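You operate a simulated robot arm through the tools that you are given. There is no shell and no other tool. Be economical: measure what you need, move in short steps, check, and stop when the job is done.

Carry out the task below with a simulated two-armed robot. There is one attempt and no reset: what you move stays moved.

## Task
Wipe the wire dust off the teal feeder and cover the spool.
Fine: pad back, roll lever shut, brake at HARD, cover on with both hands. What is to be rubbed or washed off counts as gone when no trace of it is left.

The check looks at the end state, three seconds after you hand in, the way a careful person would. Anything else that was tipped, shoved, dropped, spilled or broken makes it a failure. A push-on lid holds only when it is set on centred and level and pressed home; a screw cap is set on level and turned clockwise until tight.

## Robot
Two 7-joint arms with two-finger parallel grippers on one trunk, on a base that drives. Base frame: it is fixed to the floor where the robot stands at the start and does not move with it; the origin is under the middle of the robot, x ahead of it, y to its left, z up. Units: m, rad, N and s.
The left shoulder is at the start at [0.02, 0.17, 1.203], the right one opposite. With the tool pointing down near the work surface each hand reaches from about 0.1 to 0.66 m from the robot's upright axis, wherever it stands, measured 20 degrees to its own side. Places, roughly: black brake knob [1, 0.7, 0.9]; cover seat of the feeder [1.1, 0.6, 0.9]; feeder deck dust [0.9, 0.4, 0.9]; yellow roll lever [0.9, 0.1, 0.9]. Payload 3.8 kg a hand.
The TCP of each hand is the grasp point between the finger pads, 0.03 m short of the fingertips. In the tool frame z runs along the fingers and y along their closing line. The gripper opens to 0.11 m. The fingers are 0.02 m wide and 0.01 m thick; the gripper's body (0.048 by 0.112 m) begins 0.055 m behind the TCP.
Orientation is that of the tool frame in the base frame, as a unit quaternion [w, x, y, z]. With the fingers straight down and closing along the base's y, the tool's x points along the base's -x, its y along +y and its z along -z.

## Interface
- The arms move only by the tool step_arm. It takes "left_steps", "right_steps" or both (then of equal length, played together; a hand with none holds still); each is a list that holds one entry, the list of rows, each a list of 7 numbers: the gripper command, from -1 (fully open) to 1 (shut), values between in proportion, then the shift along the base's x, y, z in m, then the turn, a rotation vector about the base's x, y, z in rad. In form: [[[gripper, dx, dy, dz, wx, wy, wz], ...]]. A call has 1 to 20 rows; each row is the pose to reach, as a shift and turn from the pose commanded when the call began. A row lasts 0.2 s, in which the tool goes at most 0.05 m and 0.15 rad; a call with a longer step from one row to the next is refused whole, and so is a gripper value outside its range. Where a pose cannot be reached the arm comes as near as it can. A force on the tool above 50 N (or 10 N above the force at the start of the call, whichever is more), or a blocked arm, ends the call early, and 0.2 s more pass. Each finger travels about 0.072 m/s and halts on what it meets, pressing with about 25 N; the grip force reading is that of the motor and also rises with nothing between the fingers. The clock runs only during rows and for 0.2 s after the last one: add rows that repeat a pose to give the fingers time. The reply holds the time, the measured pose of the TCP, the force on the tool along the base axes, the opening and the grip force, in the units named above and with some noise, with the torque about the TCP (base axes, N m) and any sound that the robot's microphone picked up.
- Cameras (640 x 400 px; columns grow to the right, rows downward): "scene" is now at [0.1098, 0.02, 1.3611]; the picture's right is [0.23, -0.97, 0.00], its down [-0.50, -0.12, -0.86] and it looks along [0.83, 0.20, -0.52] (base axes); focal length 272 px, centre (320, 200). "left" rides on the left gripper at [0.072, -0.017, -0.103] in its tool frame; the picture's right is [0.23, 0.97, 0.00], its down [-0.76, 0.18, -0.62] and it looks along [-0.61, 0.14, 0.78] (tool axes); focal length 222 px, centre (320, 200). "right" rides on the right gripper at [0.072, 0.017, -0.103] in its tool frame; the picture's right is [-0.23, 0.97, 0.00], its down [-0.76, -0.18, -0.62] and it looks along [-0.61, -0.14, 0.78] (tool axes); focal length 222 px, centre (320, 200).
- camera(camera): a new picture of that camera. It takes no simulated time.
- move_column(by): slides the trunk up (or, below 0, down) by that many m; the arms and the scene camera ride with it, the base frame stays. It gives what a move gives, with no picture.
- roll_base(legs): drives the robot by 1 to 6 legs, each [ahead, turn to the left] in m and rad, along the robot's own axes; the way and the turn of a leg run together, so that a leg with both is an arc; at most 1.5 m and 3.142 rad a leg. The arms and the cameras ride along, it lands a little off, and it stops where it bumps. It gives what a move gives.
- turn_head(pan, tilt): turns the head with the scene camera to pan (to the left, within 1.396 rad either way) and tilt (down, from -0.506 to 1.204), counted from straight ahead of the robot. It gives what a move gives.
- probe_pixels(camera, pixels): for up to 12 pixels [column, row] of the newest picture of that camera ("zoom" is the newest enlarged one), the place [x, y, z] in the base frame of the surface seen there, good to about 0.002 m. It takes no simulated time.
- inspect(camera, box): a new picture of the part [left, top, right, bottom] of that camera's present view, enlarged. It takes no simulated time.
- finish_job(): hands the job in; it is judged then, once.

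Go step by step. Measure first, check grasps and placings, and put right what went wrong. The budget is 80 turns and 70 pictures, counting those below and the enlarged ones. Unless the task says otherwise, let go and move clear before handing in, and close with one line.

The tools are called as name(argument=value, ...) on one line, values as JSON. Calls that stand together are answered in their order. step_arm: Moves the arms, as the interface text tells. Its arguments: {"type":"object","properties":{"left_steps":{"type":"array","items":{"type":"array","items":{"type":"array","items":{"type":"number"}}}},"right_steps":{"type":"array","items":{"type":"array","items":{"type":"array","items":{"type":"number"}}}}},"required":[]} The other tools are called the same way: move_column (by) slides the trunk up or down; roll_base (legs) drives the base; turn_head (pan, tilt) turns the head that bears the scene camera; camera (camera) takes a picture; probe_pixels (camera, pixels) gives the place of the surface under pixels of a picture; inspect (camera, box) takes an enlarged picture of a part of a camera's view; finish_job () hands the job in.

At the start:

```text
time: 0.0
left_position: [0.4658, 0.3516, 1.2077]
left_ee_rot: [0.0, -0.001, 1.0, 0.0]
left_ft_force: [0.1, -0.1, 0.3]
left_ft_torque: [-0.01, -0.02, -0.05]
left_opening: 0.11
left_grasp_force: 0.1
right_position: [0.3991, -0.1411, 1.2116]
right_ee_rot: [0.0, -0.001, 1.0, 0.0]
right_ft_force: [0.1, 0.0, 0.1]
right_ft_torque: [-0.03, -0.01, -0.01]
right_opening: 0.11
right_grasp_force: 0.1
trunk travel left (down, up): [-0.3, 0.27]
robot x, y, heading: [0.0002, 0.0006, 0.001]
head pan, tilt: [0.234, 0.545]
```

scene: 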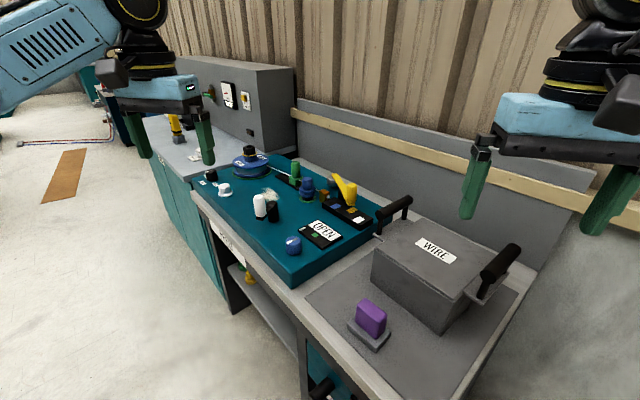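
right: 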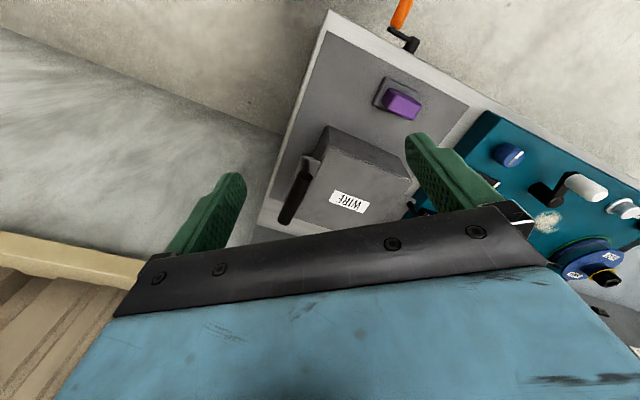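
left: 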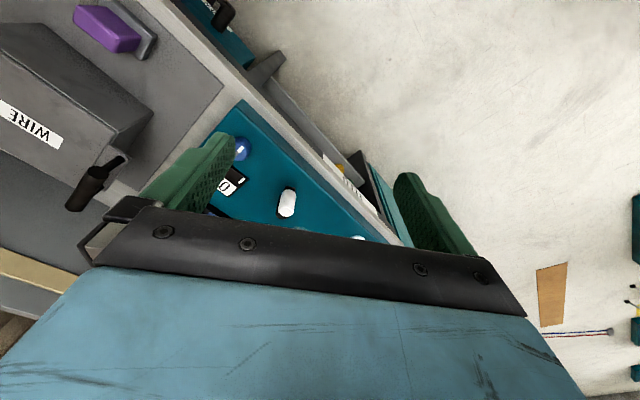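

The scene shows the teal feeder (170-380, 150-290), a cover "WIRE" with two black handles (370-520, 200-330) and a purple pad on a holder (370, 325). I'll look closer and measure.

inspect(camera="scene", box=[190, 140, 400, 272])

probe_pixels(camera="scene", pixels=[[370, 318], [368, 340], [435, 250], [395, 205], [500, 262], [440, 328], [375, 252], [272, 196], [250, 165], [340, 200], [293, 243], [225, 189]])

inspect(camera="scene", box=[320, 180, 560, 380])

```text
3.03 times, centred on (295, 206) of scene
```

zoom: 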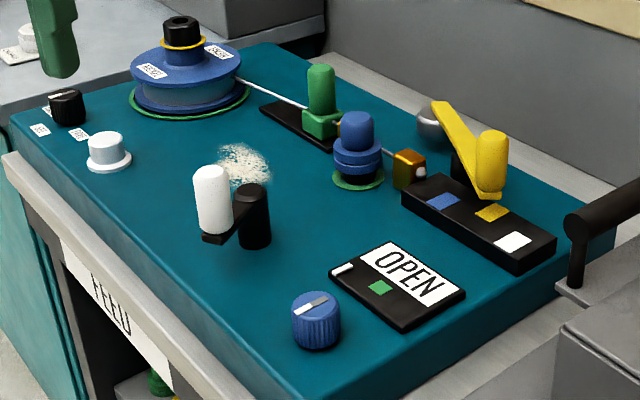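

```text
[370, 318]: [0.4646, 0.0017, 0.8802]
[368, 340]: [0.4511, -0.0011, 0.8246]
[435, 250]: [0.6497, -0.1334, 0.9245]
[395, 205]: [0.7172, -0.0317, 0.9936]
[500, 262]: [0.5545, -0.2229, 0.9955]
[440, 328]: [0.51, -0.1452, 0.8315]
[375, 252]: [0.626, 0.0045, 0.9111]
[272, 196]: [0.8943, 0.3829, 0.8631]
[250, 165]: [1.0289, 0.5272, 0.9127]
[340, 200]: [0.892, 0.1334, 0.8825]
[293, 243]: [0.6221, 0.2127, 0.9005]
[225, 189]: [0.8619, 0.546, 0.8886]
```

```text
2.00 times, centred on (440, 280) of scene
```

zoom: 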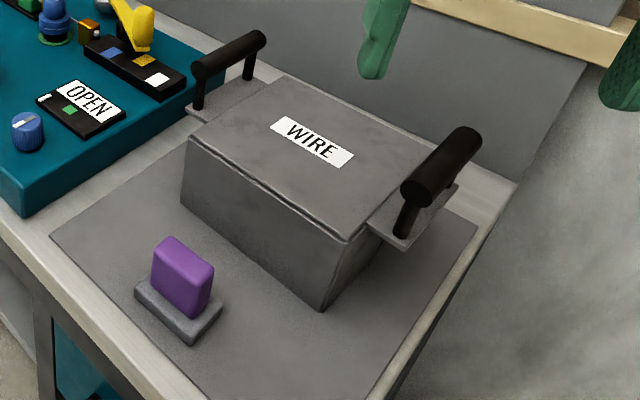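

probe_pixels(camera="scene", pixels=[[197, 197], [280, 270], [340, 345], [205, 225], [185, 230], [260, 285], [150, 160], [330, 170], [318, 285], [195, 160], [280, 155], [240, 260]])

probe_pixels(camera="zoom", pixels=[[180, 242], [212, 262], [155, 268], [190, 250], [195, 345], [135, 285], [220, 305], [230, 60], [200, 80], [405, 190], [475, 140], [320, 155]])

```text
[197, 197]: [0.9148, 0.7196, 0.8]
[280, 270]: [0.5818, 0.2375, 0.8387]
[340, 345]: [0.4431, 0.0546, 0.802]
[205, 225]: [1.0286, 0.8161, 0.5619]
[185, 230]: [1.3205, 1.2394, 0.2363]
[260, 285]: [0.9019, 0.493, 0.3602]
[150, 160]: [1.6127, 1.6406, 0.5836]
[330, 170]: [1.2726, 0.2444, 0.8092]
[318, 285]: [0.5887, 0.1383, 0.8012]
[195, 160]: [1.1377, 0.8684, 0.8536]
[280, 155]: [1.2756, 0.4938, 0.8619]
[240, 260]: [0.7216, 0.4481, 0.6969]
```

```text
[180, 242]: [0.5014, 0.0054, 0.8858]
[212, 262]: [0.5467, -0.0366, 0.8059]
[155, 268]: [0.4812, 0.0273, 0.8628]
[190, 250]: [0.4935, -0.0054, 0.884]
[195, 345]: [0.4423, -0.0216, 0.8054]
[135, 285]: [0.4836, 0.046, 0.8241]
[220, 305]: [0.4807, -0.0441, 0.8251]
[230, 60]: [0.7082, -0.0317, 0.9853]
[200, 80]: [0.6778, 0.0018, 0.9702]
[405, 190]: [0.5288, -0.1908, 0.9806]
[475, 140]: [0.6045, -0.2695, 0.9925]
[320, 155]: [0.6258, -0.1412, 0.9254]
```

Feeder runs along about 52° yaw, with bench front ~0.28 m from me. I'll drive parallel to it to stand before the feeder, from where pad, dust, lever and knobs should all be in reach.

roll_base(legs=[[0, 0.91], [0.65, 0], [0, -1.57]])

turn_head(pan=0.2, tilt=0.8)

camera(camera="scene")

```text
time: 9.8
left_position: [0.9832, 0.5128, 1.2078]
left_ee_rot: [0.0, 0.32, 0.948, 0.0]
left_ft_force: [0.5, 0.4, -0.6]
left_ft_torque: [0.0, 0.01, -0.01]
left_opening: 0.1099
left_grasp_force: 0.1
right_position: [0.6289, 0.1633, 1.2097]
right_ee_rot: [0.0, 0.319, 0.948, 0.0]
right_ft_force: [-0.2, 0.5, 0.2]
right_ft_torque: [-0.01, 0.0, 0.01]
right_opening: 0.1099
right_grasp_force: 0.0
trunk travel left (down, up): [-0.3, 0.27]
robot x, y, heading: [0.3982, 0.5185, -0.647]
head pan, tilt: [0.234, 0.545]
```

```text
time: 10.6
left_position: [0.983, 0.5136, 1.2083]
left_ee_rot: [0.0, 0.319, 0.948, 0.0]
left_ft_force: [0.2, -0.8, -0.4]
left_ft_torque: [0.02, 0.0, 0.02]
left_opening: 0.1099
left_grasp_force: 0.2
right_position: [0.6303, 0.1631, 1.2095]
right_ee_rot: [0.0, 0.32, 0.948, 0.0]
right_ft_force: [-0.2, -0.3, 0.1]
right_ft_torque: [-0.01, 0.02, -0.03]
right_opening: 0.11
right_grasp_force: 0.0
trunk travel left (down, up): [-0.3, 0.27]
robot x, y, heading: [0.4001, 0.5141, -0.649]
head pan, tilt: [0.201, 0.799]
```

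```text
64 pictures are left
```

scene: 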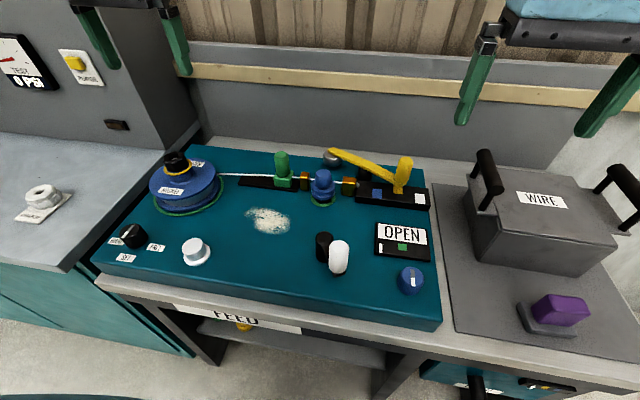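

Great view. I'll zoom on the feeder's left and right halves to read labels and markings.

inspect(camera="scene", box=[95, 140, 275, 275])

probe_pixels(camera="scene", pixels=[[267, 220], [247, 208], [290, 226], [255, 232], [280, 208], [133, 233], [440, 320], [100, 262], [560, 308], [535, 325], [486, 170], [540, 200]])

inspect(camera="scene", box=[270, 140, 450, 300])

```text
2.96 times, centred on (185, 208) of scene
```

zoom: 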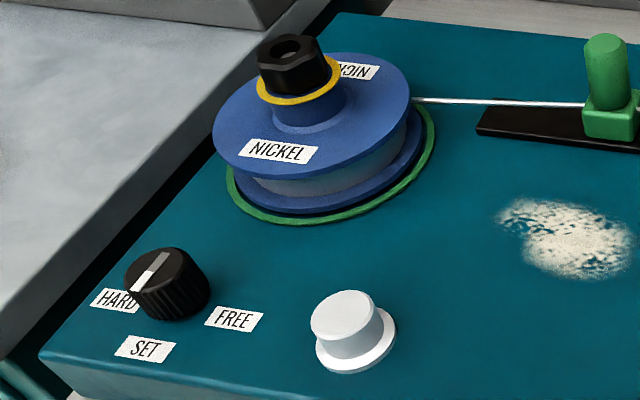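

```text
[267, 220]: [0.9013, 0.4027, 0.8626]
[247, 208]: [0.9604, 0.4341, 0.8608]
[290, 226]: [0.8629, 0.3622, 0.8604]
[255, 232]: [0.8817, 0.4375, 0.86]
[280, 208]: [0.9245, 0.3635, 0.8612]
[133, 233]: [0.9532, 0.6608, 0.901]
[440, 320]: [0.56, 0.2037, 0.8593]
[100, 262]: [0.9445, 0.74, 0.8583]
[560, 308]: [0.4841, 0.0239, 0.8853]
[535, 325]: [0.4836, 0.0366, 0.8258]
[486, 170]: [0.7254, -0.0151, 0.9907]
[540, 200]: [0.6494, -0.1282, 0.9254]
```

```text
2.50 times, centred on (360, 220) of scene
```

zoom: 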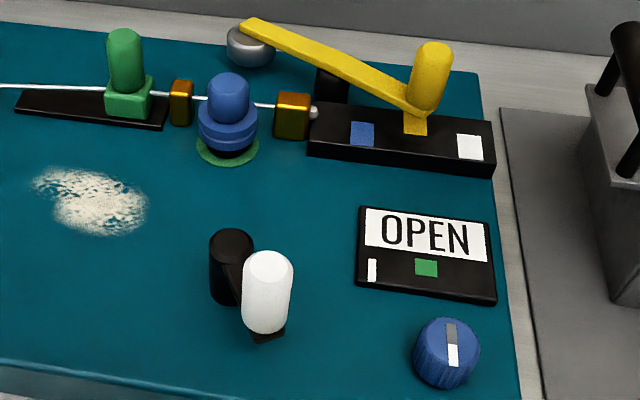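

Bench yaw is ~54.3°, and my heading (-37.2°) almost faces it. I'll bring the right hand above the purple pad and look.

step_arm(right_steps=[[[-1, -0.03, -0.03, 0, 0, 0, 0.013], [-1, -0.06, -0.06, -0.02, 0, 0, 0.026], [-1, -0.09, -0.09, -0.05, 0, 0, 0.026], [-1, -0.12, -0.115, -0.08, 0, 0, 0.026], [-1, -0.146, -0.139, -0.1, 0, 0, 0.026], [-1, -0.146, -0.139, -0.14, 0, 0, 0.026], [-1, -0.146, -0.139, -0.18, 0, 0, 0.026], [-1, -0.146, -0.139, -0.21, 0, 0, 0.026], [-1, -0.146, -0.139, -0.21, 0, 0, 0.026]]])

camera(camera="right")

inspect(camera="scene", box=[460, 230, 640, 350])

```text
refused: row 3 steps farther than a row can; nothing moved
```

```text
61 pictures are left
```

right: 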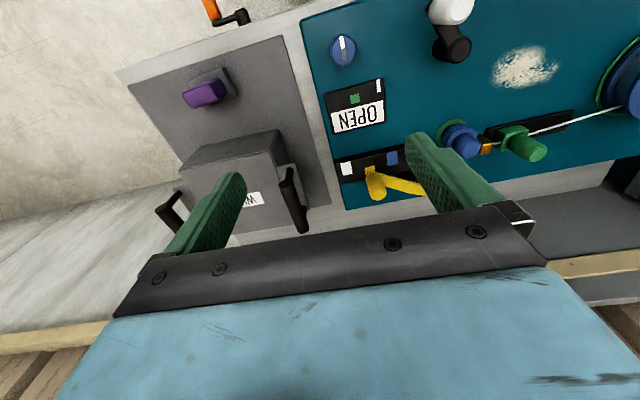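

```text
3.33 times, centred on (550, 290) of scene
```

zoom: 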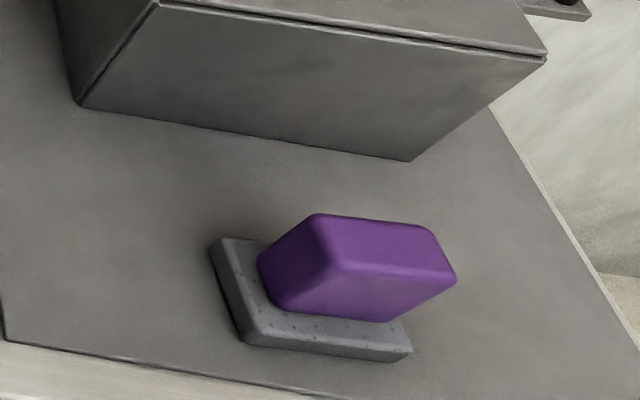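

probe_pixels(camera="zoom", pixels=[[320, 222], [345, 262], [435, 235], [450, 275], [285, 250], [285, 295], [390, 310], [250, 335], [405, 350], [222, 250], [385, 245], [340, 300]])

step_arm(right_steps=[[[-1, -0.03, -0.028, 0, 0, 0, 0.013], [-1, -0.06, -0.056, -0.01, 0, 0, 0.026], [-1, -0.09, -0.084, -0.02, 0, 0, 0.026], [-1, -0.12, -0.112, -0.04, 0, 0, 0.026], [-1, -0.146, -0.139, -0.06, 0, 0, 0.026], [-1, -0.146, -0.139, -0.1, 0, 0, 0.026], [-1, -0.146, -0.139, -0.14, 0, 0, 0.026], [-1, -0.146, -0.139, -0.18, 0, 0, 0.026], [-1, -0.146, -0.139, -0.21, 0, 0, 0.026], [-1, -0.146, -0.139, -0.21, 0, 0, 0.026]]])

camera(camera="right")

```text
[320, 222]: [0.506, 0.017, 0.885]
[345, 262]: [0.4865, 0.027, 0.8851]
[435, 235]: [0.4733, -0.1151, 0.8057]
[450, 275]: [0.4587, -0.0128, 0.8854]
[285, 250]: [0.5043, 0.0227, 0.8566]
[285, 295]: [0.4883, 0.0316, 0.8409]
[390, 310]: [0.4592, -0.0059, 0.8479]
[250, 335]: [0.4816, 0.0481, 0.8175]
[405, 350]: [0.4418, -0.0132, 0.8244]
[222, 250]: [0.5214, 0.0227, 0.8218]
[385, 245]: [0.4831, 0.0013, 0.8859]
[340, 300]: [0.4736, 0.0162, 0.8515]
```

```text
time: 12.8
left_position: [0.9836, 0.5135, 1.2074]
left_ee_rot: [0.0, 0.319, 0.948, 0.001]
left_ft_force: [1.1, 0.0, 0.5]
left_ft_torque: [-0.03, 0.01, 0.0]
left_opening: 0.1101
left_grasp_force: 0.1
right_position: [0.4832, 0.0243, 0.9993]
right_ee_rot: [0.0, 0.306, 0.952, 0.0]
right_ft_force: [-0.3, 0.0, 0.2]
right_ft_torque: [0.01, 0.01, -0.03]
right_opening: 0.1101
right_grasp_force: 0.1
trunk travel left (down, up): [-0.3, 0.27]
robot x, y, heading: [0.3979, 0.5179, -0.648]
head pan, tilt: [0.201, 0.799]
```

```text
59 pictures are left
```

right: 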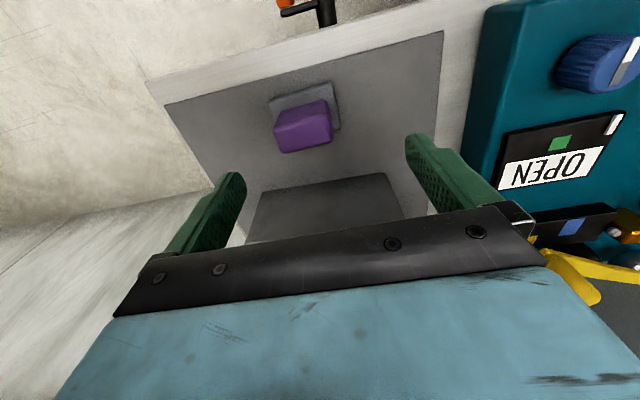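

Pad top centre is about (0.4825, 0.002, 0.885), length ~0.055 along the finger closing line. Descend and grip.

step_arm(right_steps=[[[-1, -0.001, -0.021, 0, 0, 0, 0], [-1, -0.001, -0.021, -0.04, 0, 0, 0], [-1, -0.001, -0.021, -0.08, 0, 0, 0], [-1, -0.001, -0.021, -0.11, 0, 0, 0], [-1, -0.001, -0.021, -0.131, 0, 0, 0], [-1, -0.001, -0.021, -0.131, 0, 0, 0], [0.2, -0.001, -0.021, -0.131, 0, 0, 0], [1, -0.001, -0.021, -0.131, 0, 0, 0], [1, -0.001, -0.021, -0.131, 0, 0, 0], [1, -0.001, -0.021, -0.131, 0, 0, 0], [1, -0.001, -0.021, -0.131, 0, 0, 0]]])

inspect(camera="scene", box=[460, 200, 640, 350])

```text
time: 15.2
left_position: [0.9844, 0.5138, 1.2076]
left_ee_rot: [0.0, 0.319, 0.948, 0.001]
left_ft_force: [-0.3, -0.6, 0.3]
left_ft_torque: [0.01, -0.03, 0.03]
left_opening: 0.1101
left_grasp_force: 0.0
right_position: [0.483, 0.0015, 0.8687]
right_ee_rot: [0.0, 0.308, 0.951, 0.0]
right_ft_force: [0.6, 0.0, 0.7]
right_ft_torque: [0.0, 0.01, -0.03]
right_opening: 0.0598
right_grasp_force: 25.0
trunk travel left (down, up): [-0.3, 0.27]
robot x, y, heading: [0.3982, 0.5161, -0.647]
head pan, tilt: [0.201, 0.799]
```

```text
2.67 times, centred on (550, 275) of scene
```

zoom: 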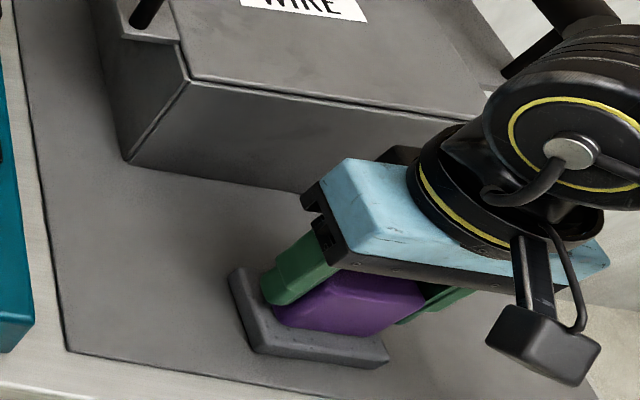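

Grip is solid (0.060 opening, 25 N). Lift straight up and carry high over the feeder to the dust.

step_arm(right_steps=[[[1, 0, 0, 0.02, 0, 0, 0], [1, 0, 0, 0.06, 0, 0, 0], [1, 0, 0, 0.1, 0, 0, 0], [1, 0, 0, 0.14, 0, 0, 0], [1, 0, 0, 0.18, 0, 0, 0], [1, 0.033, 0.031, 0.18, 0, 0, 0], [1, 0.066, 0.062, 0.18, 0, 0, 0], [1, 0.099, 0.093, 0.18, 0, 0, 0], [1, 0.132, 0.124, 0.18, 0, 0, 0], [1, 0.165, 0.155, 0.18, 0, 0, 0], [1, 0.198, 0.186, 0.18, 0, 0, 0], [1, 0.231, 0.217, 0.18, 0, 0, 0], [1, 0.264, 0.248, 0.18, 0, 0, 0], [1, 0.297, 0.279, 0.18, 0, 0, 0], [1, 0.33, 0.31, 0.18, 0, 0, 0], [1, 0.363, 0.341, 0.18, 0, 0, 0], [1, 0.396, 0.372, 0.18, 0, 0, 0], [1, 0.42, 0.397, 0.18, 0, 0, 0], [1, 0.42, 0.397, 0.14, 0, 0, 0], [1, 0.42, 0.397, 0.12, 0, 0, 0]]])

camera(camera="scene")

camera(camera="right")

```text
time: 19.4
left_position: [0.983, 0.5134, 1.2073]
left_ee_rot: [0.001, 0.319, 0.948, 0.0]
left_ft_force: [0.2, 0.3, 0.7]
left_ft_torque: [0.0, 0.02, 0.01]
left_opening: 0.1102
left_grasp_force: 0.1
right_position: [0.8743, 0.3598, 1.0334]
right_ee_rot: [0.001, 0.308, 0.951, 0.001]
right_ft_force: [-0.7, 0.3, -1.0]
right_ft_torque: [-0.01, -0.03, 0.01]
right_opening: 0.0596
right_grasp_force: 24.9
right hand out of reach, approached as far as the arm can: row 17, 18, 19, 20
trunk travel left (down, up): [-0.3, 0.27]
robot x, y, heading: [0.3955, 0.5147, -0.651]
head pan, tilt: [0.201, 0.799]
```

```text
57 pictures are left
```

scene: 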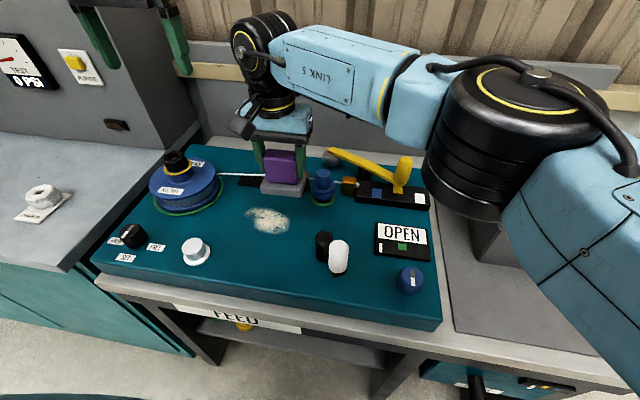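

```text
56 pictures are left
```

right: 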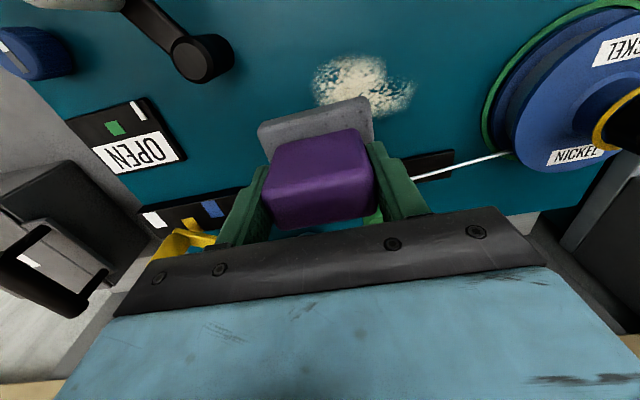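

The grey sole belongs to the pad (bottom ≈0.063 below TCP); the reach to the dust fell slightly short. I'll check clearances before turning the base left a bit.

probe_pixels(camera="scene", pixels=[[150, 110], [115, 125], [30, 60], [180, 158], [175, 165], [285, 188], [403, 165], [340, 245], [325, 240], [322, 180], [282, 158], [410, 235]])

step_arm(right_steps=[[[1, 0, 0, 0.04, 0, 0, 0], [1, -0.02, -0.03, 0.06, 0, 0, 0], [1, -0.04, -0.06, 0.06, 0, 0, 0], [1, -0.04, -0.06, 0.06, 0, 0, 0]]])

```text
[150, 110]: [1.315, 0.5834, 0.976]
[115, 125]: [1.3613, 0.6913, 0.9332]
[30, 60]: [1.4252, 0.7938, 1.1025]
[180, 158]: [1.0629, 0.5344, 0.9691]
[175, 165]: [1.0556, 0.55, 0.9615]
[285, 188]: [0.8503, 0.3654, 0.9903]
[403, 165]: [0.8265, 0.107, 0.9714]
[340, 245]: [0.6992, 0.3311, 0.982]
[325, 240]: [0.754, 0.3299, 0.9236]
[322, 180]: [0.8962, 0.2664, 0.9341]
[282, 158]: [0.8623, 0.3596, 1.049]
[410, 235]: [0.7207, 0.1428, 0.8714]
```

```text
time: 20.4
left_position: [0.9845, 0.5139, 1.2079]
left_ee_rot: [0.0, 0.319, 0.948, -0.002]
left_ft_force: [-1.3, -0.1, -0.1]
left_ft_torque: [-0.03, 0.0, -0.01]
left_opening: 0.11
left_grasp_force: 0.0
right_position: [0.8345, 0.3024, 1.0947]
right_ee_rot: [0.001, 0.308, 0.952, 0.0]
right_ft_force: [-0.2, 0.4, -0.9]
right_ft_torque: [-0.01, 0.02, -0.04]
right_opening: 0.0596
right_grasp_force: 25.2
right hand out of reach, approached as far as the arm can: row 1
trunk travel left (down, up): [-0.3, 0.27]
robot x, y, heading: [0.3979, 0.5197, -0.655]
head pan, tilt: [0.201, 0.799]
```

roll_base(legs=[[0, 0.38]])

turn_head(pan=0.0, tilt=0.85)

```text
time: 21.9
left_position: [0.9431, 0.7306, 1.208]
left_ee_rot: [0.0, 0.134, 0.991, -0.001]
left_ft_force: [0.7, 0.4, -1.0]
left_ft_torque: [0.02, 0.0, 0.0]
left_opening: 0.11
left_grasp_force: 0.0
right_position: [0.8822, 0.4785, 1.0942]
right_ee_rot: [0.001, 0.122, 0.993, 0.0]
right_ft_force: [-0.1, 0.6, -0.5]
right_ft_torque: [-0.01, 0.0, 0.0]
right_opening: 0.0597
right_grasp_force: 24.8
trunk travel left (down, up): [-0.3, 0.27]
robot x, y, heading: [0.402, 0.5188, -0.272]
head pan, tilt: [0.201, 0.799]
```

```text
time: 22.6
left_position: [0.9429, 0.7305, 1.2092]
left_ee_rot: [0.0, 0.133, 0.991, 0.0]
left_ft_force: [0.0, 0.4, 0.9]
left_ft_torque: [-0.01, 0.01, -0.04]
left_opening: 0.1099
left_grasp_force: 0.0
right_position: [0.8833, 0.4777, 1.0942]
right_ee_rot: [0.0, 0.121, 0.993, 0.001]
right_ft_force: [-0.3, -0.3, -1.1]
right_ft_torque: [0.01, 0.0, 0.02]
right_opening: 0.06
right_grasp_force: 24.9
trunk travel left (down, up): [-0.3, 0.27]
robot x, y, heading: [0.4039, 0.5147, -0.27]
head pan, tilt: [0.0, 0.85]
```

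step_arm(right_steps=[[[1, 0.005, -0.035, 0, 0, 0, 0], [1, 0.01, -0.07, -0.03, 0, 0, 0], [1, 0.015, -0.077, -0.07, 0, 0, 0], [1, 0.015, -0.077, -0.11, 0, 0, 0], [1, 0.015, -0.077, -0.145, 0, 0, 0], [1, 0.015, -0.077, -0.145, 0, 0, 0]]])

camera(camera="scene")

```text
time: 24.0
left_position: [0.9425, 0.7293, 1.2079]
left_ee_rot: [0.0, 0.134, 0.991, -0.001]
left_ft_force: [-0.4, -0.1, -0.5]
left_ft_torque: [-0.04, -0.02, 0.01]
left_opening: 0.1101
left_grasp_force: 0.0
right_position: [0.8987, 0.3999, 0.9492]
right_ee_rot: [0.0, 0.122, 0.993, 0.001]
right_ft_force: [0.5, -1.3, -1.9]
right_ft_torque: [0.01, -0.01, 0.04]
right_opening: 0.0596
right_grasp_force: 24.7
trunk travel left (down, up): [-0.3, 0.27]
robot x, y, heading: [0.3998, 0.5138, -0.269]
head pan, tilt: [0.0, 0.85]
```

```text
55 pictures are left
```

scene: 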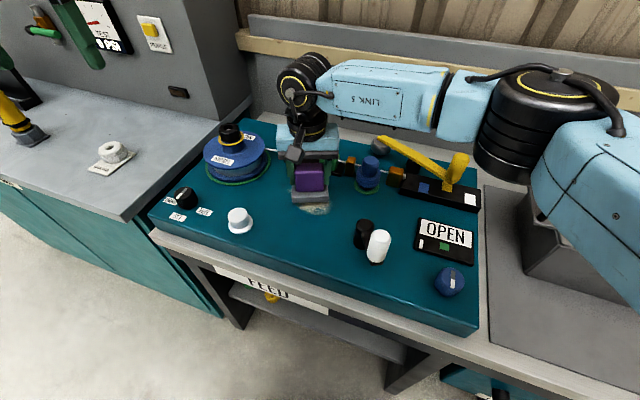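

step_arm(right_steps=[[[1, 0, 0, -0.015, 0, 0, 0], [1, 0, 0, -0.022, 0, 0, 0], [1, 0, 0, -0.026, 0, 0, 0], [1, 0, 0, -0.028, 0, 0, 0], [1, 0, 0, -0.028, 0, 0, 0]]])

```text
time: 25.2
left_position: [0.9408, 0.7295, 1.2093]
left_ee_rot: [0.0, 0.134, 0.991, 0.0]
left_ft_force: [0.5, -0.4, -0.4]
left_ft_torque: [0.01, -0.01, 0.0]
left_opening: 0.1102
left_grasp_force: 0.1
right_position: [0.8975, 0.4022, 0.9242]
right_ee_rot: [0.003, 0.122, 0.993, 0.001]
right_ft_force: [2.5, -2.7, 18.7]
right_ft_torque: [-0.24, -0.02, 0.33]
right_opening: 0.06
right_grasp_force: 25.2
trunk travel left (down, up): [-0.3, 0.27]
robot x, y, heading: [0.4018, 0.5179, -0.27]
head pan, tilt: [0.0, 0.85]
```

Contact at 18.7 N. Rub back and forth across the patch.

step_arm(right_steps=[[[1, 0.03, 0.015, 0, 0, 0, 0], [1, 0.06, 0.02, 0, 0, 0, 0], [1, 0.03, 0.02, 0, 0, 0, 0], [1, 0, 0.02, 0, 0, 0, 0], [1, -0.03, 0.02, 0, 0, 0, 0], [1, -0.045, 0.01, 0, 0, 0, 0], [1, -0.045, -0.02, 0, 0, 0, 0], [1, -0.015, -0.02, 0, 0, 0, 0], [1, 0.015, -0.02, 0, 0, 0, 0], [1, 0.05, -0.02, 0, 0, 0, 0], [1, 0.06, 0, 0, 0, 0, 0], [1, 0.03, 0, 0, 0, 0, 0], [1, 0, 0, 0, 0, 0, 0], [1, -0.03, 0, 0, 0, 0, 0], [1, -0.045, 0.01, 0, 0, 0, 0], [1, -0.015, 0.01, 0, 0, 0, 0], [1, 0.015, -0.01, 0, 0, 0, 0], [1, 0.05, 0.01, 0, 0, 0, 0], [1, 0.02, 0, 0, 0, 0, 0], [1, -0.02, 0, 0, 0, 0, 0]]])

step_arm(right_steps=[[[1, 0, 0, 0.03, 0, 0, 0], [1, 0, 0, 0.08, 0, 0, 0], [1, 0, -0.03, 0.12, 0, 0, 0], [1, 0, -0.07, 0.12, 0, 0, 0], [1, 0, -0.11, 0.12, 0, 0, 0], [1, 0, -0.11, 0.12, 0, 0, 0]]])

inspect(camera="scene", box=[220, 120, 420, 260])

```text
time: 29.4
left_position: [0.9417, 0.7309, 1.2083]
left_ee_rot: [-0.001, 0.134, 0.991, -0.002]
left_ft_force: [-0.2, 0.0, -0.3]
left_ft_torque: [-0.04, 0.0, 0.0]
left_opening: 0.1102
left_grasp_force: 0.1
right_position: [0.8756, 0.4023, 0.9223]
right_ee_rot: [0.0, 0.123, 0.992, -0.001]
right_ft_force: [-0.5, -2.9, 8.0]
right_ft_torque: [0.19, -0.07, -0.09]
right_opening: 0.0599
right_grasp_force: 24.4
right hand out of reach, approached as far as the arm can: row 2
trunk travel left (down, up): [-0.3, 0.27]
robot x, y, heading: [0.3985, 0.5155, -0.274]
head pan, tilt: [0.0, 0.85]
```

```text
time: 30.8
left_position: [0.9432, 0.7306, 1.2093]
left_ee_rot: [0.0, 0.134, 0.991, 0.0]
left_ft_force: [0.0, -0.5, -0.1]
left_ft_torque: [-0.02, -0.01, 0.0]
left_opening: 0.11
left_grasp_force: 0.2
right_position: [0.8772, 0.291, 1.0428]
right_ee_rot: [0.0, 0.122, 0.993, 0.0]
right_ft_force: [0.2, 0.6, -2.1]
right_ft_torque: [0.0, 0.0, 0.0]
right_opening: 0.0597
right_grasp_force: 24.9
trunk travel left (down, up): [-0.3, 0.27]
robot x, y, heading: [0.3987, 0.5157, -0.272]
head pan, tilt: [0.0, 0.85]
```

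```text
2.86 times, centred on (320, 190) of scene
```

zoom: 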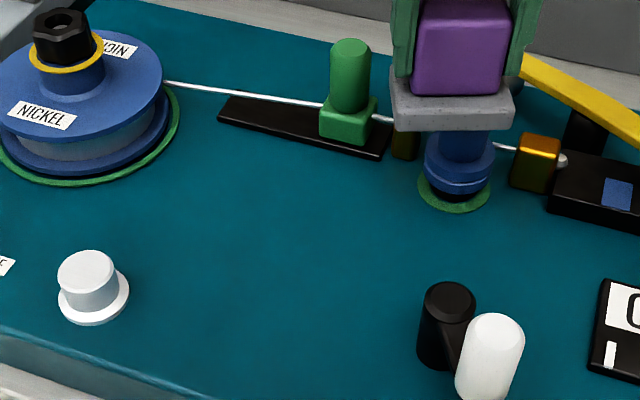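

The dust is wiped clean in this view. Raise the pad, turn the base back and return the pad to its spot.

inspect(camera="scene", box=[270, 150, 370, 215])

step_arm(right_steps=[[[1, 0, 0, 0.03, 0, 0, 0], [1, -0.03, 0, 0.06, 0, 0, 0], [1, -0.06, 0, 0.06, 0, 0, 0]]])

roll_base(legs=[[0, -0.376]])

```text
6.15 times, centred on (320, 182) of scene
```

zoom: 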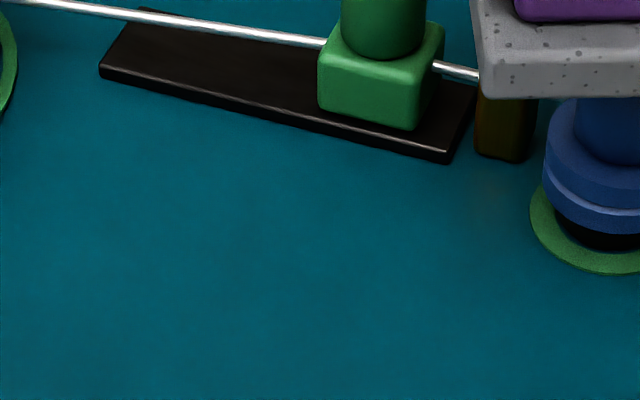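

```text
time: 31.6
left_position: [0.9422, 0.7294, 1.2081]
left_ee_rot: [0.0, 0.135, 0.991, 0.0]
left_ft_force: [-0.5, -0.2, 1.0]
left_ft_torque: [0.03, -0.01, -0.01]
left_opening: 0.1098
left_grasp_force: 0.1
right_position: [0.8168, 0.2904, 1.1025]
right_ee_rot: [0.0, 0.122, 0.992, -0.001]
right_ft_force: [-0.6, -0.2, -1.4]
right_ft_torque: [0.06, 0.01, -0.03]
right_opening: 0.0598
right_grasp_force: 24.9
trunk travel left (down, up): [-0.3, 0.27]
robot x, y, heading: [0.3982, 0.5152, -0.267]
head pan, tilt: [0.0, 0.85]
```

```text
time: 33.2
left_position: [0.9818, 0.5143, 1.2068]
left_ee_rot: [0.0, 0.318, 0.948, 0.0]
left_ft_force: [-0.3, 0.0, -0.3]
left_ft_torque: [0.01, 0.01, -0.01]
left_opening: 0.1098
left_grasp_force: 0.1
right_position: [0.7044, 0.1524, 1.1009]
right_ee_rot: [0.0, 0.307, 0.952, 0.0]
right_ft_force: [-0.2, 0.1, -0.2]
right_ft_torque: [0.03, -0.01, 0.02]
right_opening: 0.0597
right_grasp_force: 25.0
trunk travel left (down, up): [-0.3, 0.27]
robot x, y, heading: [0.3993, 0.5154, -0.647]
head pan, tilt: [0.0, 0.85]
```

step_arm(right_steps=[[[1, -0.037, -0.025, 0, 0, 0, 0], [1, -0.074, -0.05, 0, 0, 0, 0], [1, -0.111, -0.076, 0, 0, 0, 0], [1, -0.148, -0.101, 0, 0, 0, 0], [1, -0.185, -0.126, 0, 0, 0, 0], [1, -0.2214, -0.151, 0, 0, 0, 0], [1, -0.2214, -0.151, -0.05, 0, 0, 0], [1, -0.2214, -0.151, -0.1, 0, 0, 0], [1, -0.2214, -0.151, -0.15, 0, 0, 0], [1, -0.2214, -0.151, -0.2, 0, 0, 0], [1, -0.2214, -0.151, -0.225, 0, 0, 0], [1, -0.2214, -0.151, -0.231, 0, 0, 0], [1, -0.2214, -0.151, -0.232, 0, 0, 0], [1, -0.2214, -0.151, -0.232, 0, 0, 0]]])

turn_head(pan=-0.3, tilt=0.8)

camera(camera="scene")

```text
time: 36.2
left_position: [0.9827, 0.5136, 1.2086]
left_ee_rot: [0.0, 0.318, 0.948, 0.0]
left_ft_force: [-0.8, 0.3, -0.2]
left_ft_torque: [0.01, 0.01, -0.01]
left_opening: 0.1099
left_grasp_force: 0.0
right_position: [0.4833, 0.0006, 0.8696]
right_ee_rot: [0.001, 0.307, 0.952, 0.0]
right_ft_force: [-0.6, -0.1, -1.5]
right_ft_torque: [0.04, -0.01, 0.0]
right_opening: 0.0598
right_grasp_force: 24.7
trunk travel left (down, up): [-0.3, 0.27]
robot x, y, heading: [0.4008, 0.5168, -0.651]
head pan, tilt: [0.0, 0.85]
```

```text
time: 37.0
left_position: [0.984, 0.5132, 1.208]
left_ee_rot: [-0.001, 0.318, 0.948, -0.001]
left_ft_force: [0.6, 0.8, 0.2]
left_ft_torque: [0.01, -0.01, -0.02]
left_opening: 0.1101
left_grasp_force: 0.0
right_position: [0.4833, 0.0011, 0.8699]
right_ee_rot: [0.0, 0.307, 0.952, 0.001]
right_ft_force: [-0.2, 0.9, -0.7]
right_ft_torque: [0.0, 0.01, 0.03]
right_opening: 0.0596
right_grasp_force: 25.2
trunk travel left (down, up): [-0.3, 0.27]
robot x, y, heading: [0.3966, 0.5183, -0.653]
head pan, tilt: [-0.3, 0.799]
```

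```text
52 pictures are left
```

scene: 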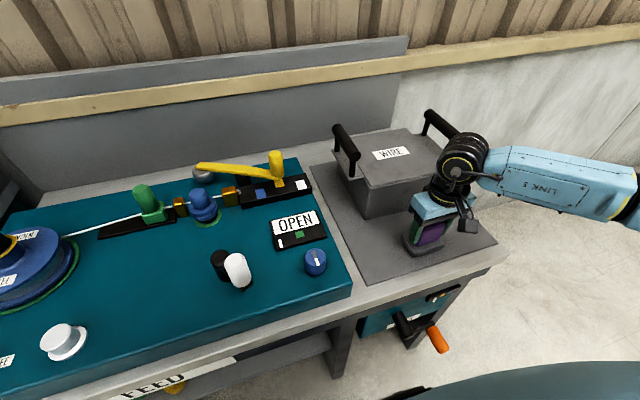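

step_arm(right_steps=[[[1, 0, 0, -0.0015, 0, 0, 0], [1, 0, 0, -0.0025, 0, 0, 0], [1, 0, 0, -0.003, 0, 0, 0]]])

```text
time: 37.8
left_position: [0.9829, 0.5155, 1.2083]
left_ee_rot: [0.001, 0.318, 0.948, 0.0]
left_ft_force: [-0.4, 0.0, -0.3]
left_ft_torque: [0.01, 0.0, 0.0]
left_opening: 0.1101
left_grasp_force: 0.1
right_position: [0.4821, 0.0022, 0.8679]
right_ee_rot: [0.001, 0.306, 0.952, 0.001]
right_ft_force: [-1.1, 0.1, 0.8]
right_ft_torque: [-0.03, 0.02, -0.02]
right_opening: 0.0594
right_grasp_force: 24.9
trunk travel left (down, up): [-0.3, 0.27]
robot x, y, heading: [0.402, 0.5162, -0.646]
head pan, tilt: [-0.3, 0.799]
```

Just touching now. Release and rise clear, then check the pad.

step_arm(right_steps=[[[0.4, 0, 0, 0, 0, 0, 0], [-0.4, 0, 0, 0, 0, 0, 0], [-1, 0, 0, 0, 0, 0, 0], [-1, 0, 0, 0, 0, 0, 0], [-1, 0, 0, 0, 0, 0, 0], [-1, 0, 0, 0.04, 0, 0, 0], [-1, 0, 0, 0.09, 0, 0, 0], [-1, 0, 0, 0.14, 0, 0, 0], [-1, 0, 0, 0.19, 0, 0, 0], [-1, 0, 0, 0.23, 0, 0, 0], [-1, 0.03, 0.02, 0.25, 0, 0, 0], [-1, 0.065, 0.04, 0.25, 0, 0, 0], [-1, 0.1, 0.06, 0.25, 0, 0, 0], [-1, 0.13, 0.08, 0.25, 0, 0, 0], [-1, 0.13, 0.08, 0.25, 0, 0, 0]]])

inspect(camera="scene", box=[180, 120, 500, 320])

inspect(camera="right", box=[280, 0, 640, 225])

```text
time: 41.0
left_position: [0.9825, 0.5128, 1.2077]
left_ee_rot: [0.001, 0.318, 0.948, 0.0]
left_ft_force: [0.4, 0.2, 0.8]
left_ft_torque: [0.0, -0.01, 0.0]
left_opening: 0.1099
left_grasp_force: 0.1
right_position: [0.6121, 0.0824, 1.1165]
right_ee_rot: [-0.001, 0.306, 0.952, 0.0]
right_ft_force: [-0.4, -0.3, -0.3]
right_ft_torque: [0.02, -0.03, 0.01]
right_opening: 0.1102
right_grasp_force: 0.1
trunk travel left (down, up): [-0.3, 0.27]
robot x, y, heading: [0.399, 0.5136, -0.644]
head pan, tilt: [-0.3, 0.799]
```

```text
2.00 times, centred on (340, 220) of scene
```

zoom: 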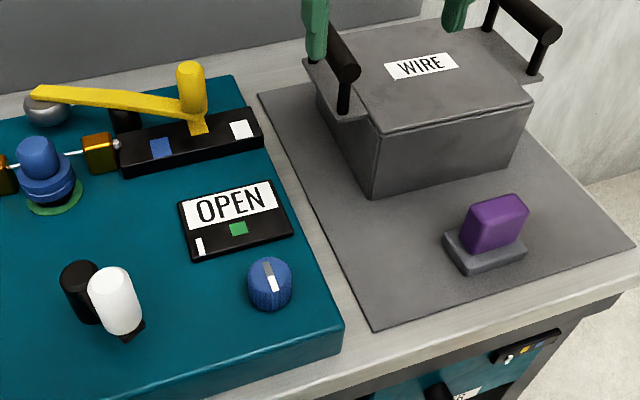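

```text
1.78 times, centred on (460, 112) of right
```

zoom: 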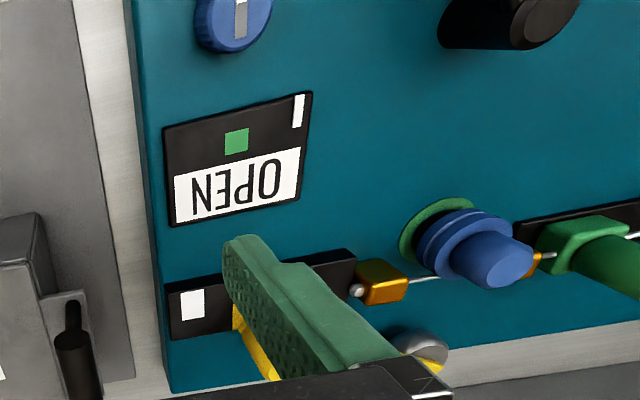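

Pad is back. Now study the lever: probe its arm, handle and the strip marks.

inspect(camera="scene", box=[180, 130, 320, 220])

step_arm(right_steps=[[[-1, 0.01, 0, 0.04, 0, 0, 0], [-1, -0.02, 0.03, 0.06, 0, 0, 0], [-1, -0.04, 0.06, 0.07, 0, 0, 0], [-1, -0.05, 0.09, 0.07, 0, 0, 0], [-1, -0.05, 0.12, 0.07, 0, 0, 0], [-1, -0.05, 0.12, 0.07, 0, 0, 0]]])

inspect(camera="right", box=[280, 40, 640, 265])

```text
4.44 times, centred on (250, 175) of scene
```

zoom: 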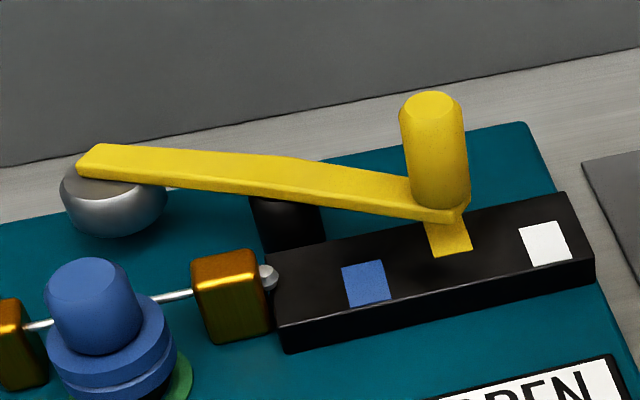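

```text
time: 42.4
left_position: [0.9818, 0.5137, 1.2082]
left_ee_rot: [0.0, 0.319, 0.948, 0.0]
left_ft_force: [-0.7, 0.2, 0.1]
left_ft_torque: [0.0, -0.01, -0.04]
left_opening: 0.1099
left_grasp_force: 0.1
right_position: [0.5625, 0.2012, 1.1872]
right_ee_rot: [0.0, 0.307, 0.952, 0.0]
right_ft_force: [0.2, -0.2, 0.2]
right_ft_torque: [0.01, 0.02, 0.01]
right_opening: 0.1099
right_grasp_force: 0.0
trunk travel left (down, up): [-0.3, 0.27]
robot x, y, heading: [0.3952, 0.5218, -0.646]
head pan, tilt: [-0.3, 0.799]
```

```text
1.78 times, centred on (460, 152) of right
```

zoom: 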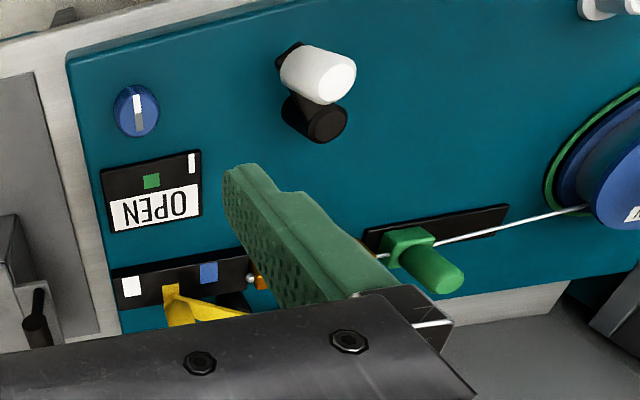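

probe_pixels(camera="scene", pixels=[[204.8, 176.2], [201.4, 164.9], [243, 168.3], [279, 177.7], [277.3, 153], [280.9, 184], [262.4, 194], [302.7, 184.7], [244.2, 180.7], [244.2, 207.7], [312.8, 192], [305, 175]])

inspect(camera="scene", box=[260, 200, 340, 250])

```text
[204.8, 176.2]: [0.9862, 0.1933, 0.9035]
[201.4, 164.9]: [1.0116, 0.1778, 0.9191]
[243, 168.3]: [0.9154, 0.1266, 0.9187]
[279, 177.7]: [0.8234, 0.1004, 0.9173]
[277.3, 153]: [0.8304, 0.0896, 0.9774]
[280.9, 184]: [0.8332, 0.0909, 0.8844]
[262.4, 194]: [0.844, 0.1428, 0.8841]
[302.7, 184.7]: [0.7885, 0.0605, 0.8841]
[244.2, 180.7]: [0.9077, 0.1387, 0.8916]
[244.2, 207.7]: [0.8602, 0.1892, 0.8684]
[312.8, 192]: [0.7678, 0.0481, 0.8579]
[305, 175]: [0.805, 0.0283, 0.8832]
```

```text
8.00 times, centred on (300, 225) of scene
```

zoom: 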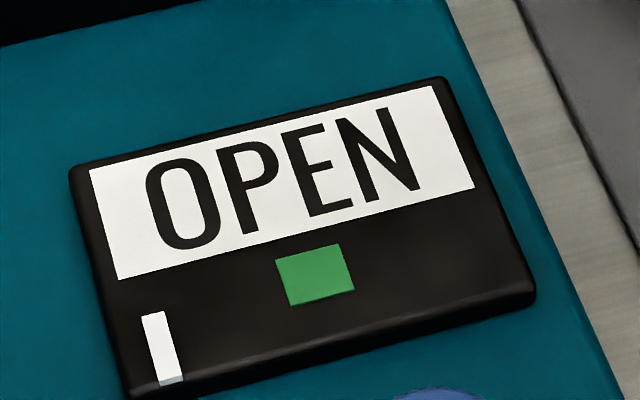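

step_arm(right_steps=[[[-1, 0.035, 0, -0.03, 0, 0, 0], [-1, 0.07, 0, -0.06, 0, 0, 0], [-1, 0.105, 0, -0.087, 0, 0, 0], [-1, 0.113, 0, -0.087, 0, 0, 0], [-1, 0.113, 0, -0.087, 0, 0, 0]]])

camera(camera="right")

```text
time: 43.6
left_position: [0.9835, 0.5147, 1.2077]
left_ee_rot: [0.0, 0.317, 0.948, 0.0]
left_ft_force: [0.0, 0.7, -0.1]
left_ft_torque: [0.0, 0.01, 0.0]
left_opening: 0.1099
left_grasp_force: 0.0
right_position: [0.6769, 0.2019, 1.0999]
right_ee_rot: [-0.001, 0.307, 0.952, 0.0]
right_ft_force: [0.6, -0.9, -0.5]
right_ft_torque: [0.01, -0.01, 0.0]
right_opening: 0.1102
right_grasp_force: 0.0
trunk travel left (down, up): [-0.3, 0.27]
robot x, y, heading: [0.399, 0.5147, -0.649]
head pan, tilt: [-0.3, 0.799]
```

```text
46 pictures are left
```

right: 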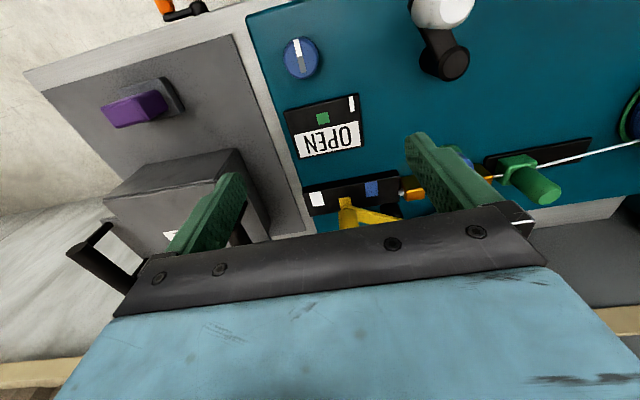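

inspect(camera="right", box=[290, 150, 450, 250])

probe_pixels(camera="zoom", pixels=[[215, 200], [225, 225], [235, 250], [215, 270], [300, 265], [380, 280], [110, 195], [325, 155], [380, 150], [75, 190], [475, 165], [410, 235]])

```text
4.00 times, centred on (370, 200) of right
```

zoom: 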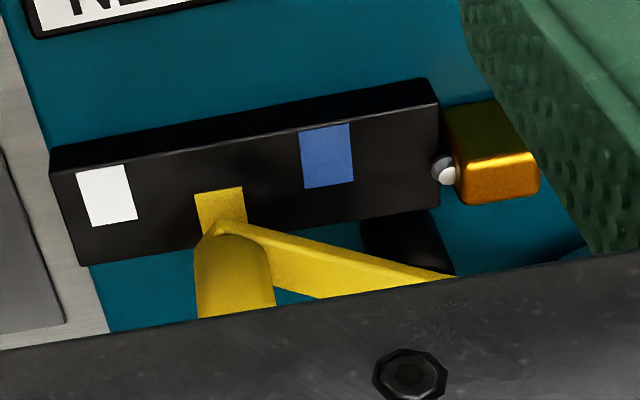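

```text
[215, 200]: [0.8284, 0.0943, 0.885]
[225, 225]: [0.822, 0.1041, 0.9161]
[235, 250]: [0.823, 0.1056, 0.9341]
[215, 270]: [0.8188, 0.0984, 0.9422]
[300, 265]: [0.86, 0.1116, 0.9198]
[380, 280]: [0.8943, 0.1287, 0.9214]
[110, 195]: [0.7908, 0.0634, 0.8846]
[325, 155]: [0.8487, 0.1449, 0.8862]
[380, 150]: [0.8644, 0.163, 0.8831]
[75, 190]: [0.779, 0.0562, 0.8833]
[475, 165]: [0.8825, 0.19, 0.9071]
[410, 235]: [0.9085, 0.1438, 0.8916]
```

Three marks (blue, yellow, white) with the lever tip above yellow, and the panel reads OPEN. I'll take the handle in the right hand to feel which way it swings.

step_arm(right_steps=[[[-1, 0.035, -0.025, 0, 0, 0, 0], [-1, 0.07, -0.05, 0, 0, 0, 0], [-1, 0.11, -0.078, 0, 0, 0, 0], [-1, 0.15, -0.107, 0, 0, 0, 0], [-1, 0.15, -0.107, -0.04, 0, 0, 0], [-1, 0.15, -0.107, -0.08, 0, 0, 0], [-1, 0.15, -0.107, -0.08, 0, 0, 0]]])

camera(camera="right")

camera(camera="scene")

```text
time: 45.2
left_position: [0.9839, 0.5146, 1.208]
left_ee_rot: [-0.001, 0.318, 0.948, 0.0]
left_ft_force: [-0.1, 0.3, -0.2]
left_ft_torque: [0.02, 0.0, 0.03]
left_opening: 0.1101
left_grasp_force: 0.0
right_position: [0.8256, 0.0935, 1.0182]
right_ee_rot: [0.0, 0.305, 0.952, 0.0]
right_ft_force: [-0.5, 0.4, 0.5]
right_ft_torque: [-0.01, 0.0, 0.0]
right_opening: 0.1099
right_grasp_force: 0.2
trunk travel left (down, up): [-0.3, 0.27]
robot x, y, heading: [0.4017, 0.5191, -0.649]
head pan, tilt: [-0.3, 0.799]
```

```text
44 pictures are left
```

right: 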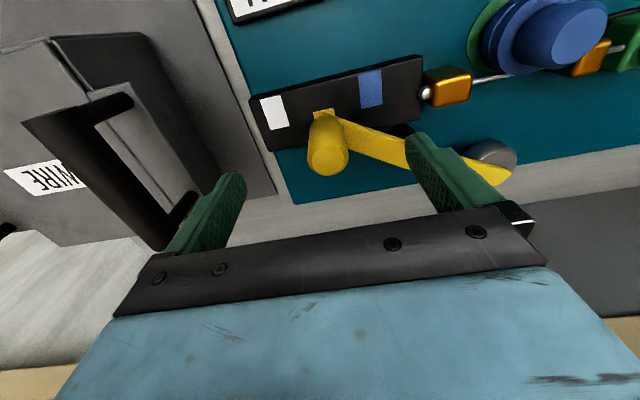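

```text
43 pictures are left
```

scene: 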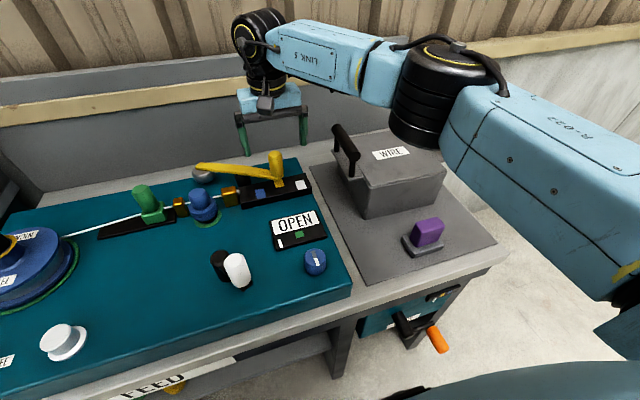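

step_arm(right_steps=[[[-1, 0.001, 0, -0.03, 0, 0, 0], [-1, 0.001, 0, -0.06, 0, 0, 0], [-1, 0.001, 0, -0.06, 0, 0, 0], [0, 0.001, 0, -0.06, 0, 0, 0], [0.6, 0.001, 0, -0.06, 0, 0, 0], [1, 0.001, 0, -0.06, 0, 0, 0], [1, 0.001, 0, -0.06, 0, 0, 0], [1, 0.001, 0, -0.06, 0, 0, 0], [1, 0.001, 0, -0.06, 0, 0, 0]]])

inspect(camera="scene", box=[170, 90, 350, 260])

```text
time: 47.2
left_position: [0.9837, 0.5155, 1.2076]
left_ee_rot: [0.0, 0.318, 0.948, -0.001]
left_ft_force: [-0.3, 0.0, 0.0]
left_ft_torque: [0.0, -0.03, 0.01]
left_opening: 0.1101
left_grasp_force: 0.0
right_position: [0.8284, 0.0981, 0.9594]
right_ee_rot: [0.001, 0.305, 0.952, 0.001]
right_ft_force: [8.2, 10.2, -2.5]
right_ft_torque: [-0.21, -0.4, 0.73]
right_opening: 0.0314
right_grasp_force: 45.2
trunk travel left (down, up): [-0.3, 0.27]
robot x, y, heading: [0.4007, 0.5147, -0.649]
head pan, tilt: [-0.3, 0.799]
```

```text
2.35 times, centred on (260, 175) of scene
```

zoom: 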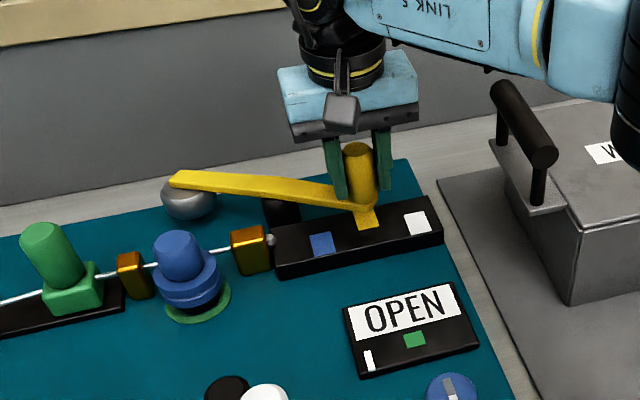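

Handle gripped (0.031). Test a small pull toward the front.

step_arm(right_steps=[[[1, 0.002, 0.004, 0, 0, 0, 0], [1, -0.006, 0.01, 0, 0, 0, 0], [1, -0.014, 0.016, 0, 0, 0, 0], [1, -0.014, 0.016, 0, 0, 0, 0]]])

```text
time: 48.2
left_position: [0.9846, 0.5141, 1.2069]
left_ee_rot: [-0.001, 0.319, 0.948, 0.0]
left_ft_force: [0.7, -0.5, -0.6]
left_ft_torque: [0.02, 0.01, -0.01]
left_opening: 0.1098
left_grasp_force: 0.1
right_position: [0.813, 0.1109, 0.9571]
right_ee_rot: [-0.001, 0.307, 0.952, 0.0]
right_ft_force: [-0.6, -0.2, -0.2]
right_ft_torque: [0.01, 0.04, 0.01]
right_opening: 0.0003
right_grasp_force: 38.3
trunk travel left (down, up): [-0.3, 0.27]
robot x, y, heading: [0.4047, 0.5138, -0.647]
head pan, tilt: [-0.3, 0.799]
```

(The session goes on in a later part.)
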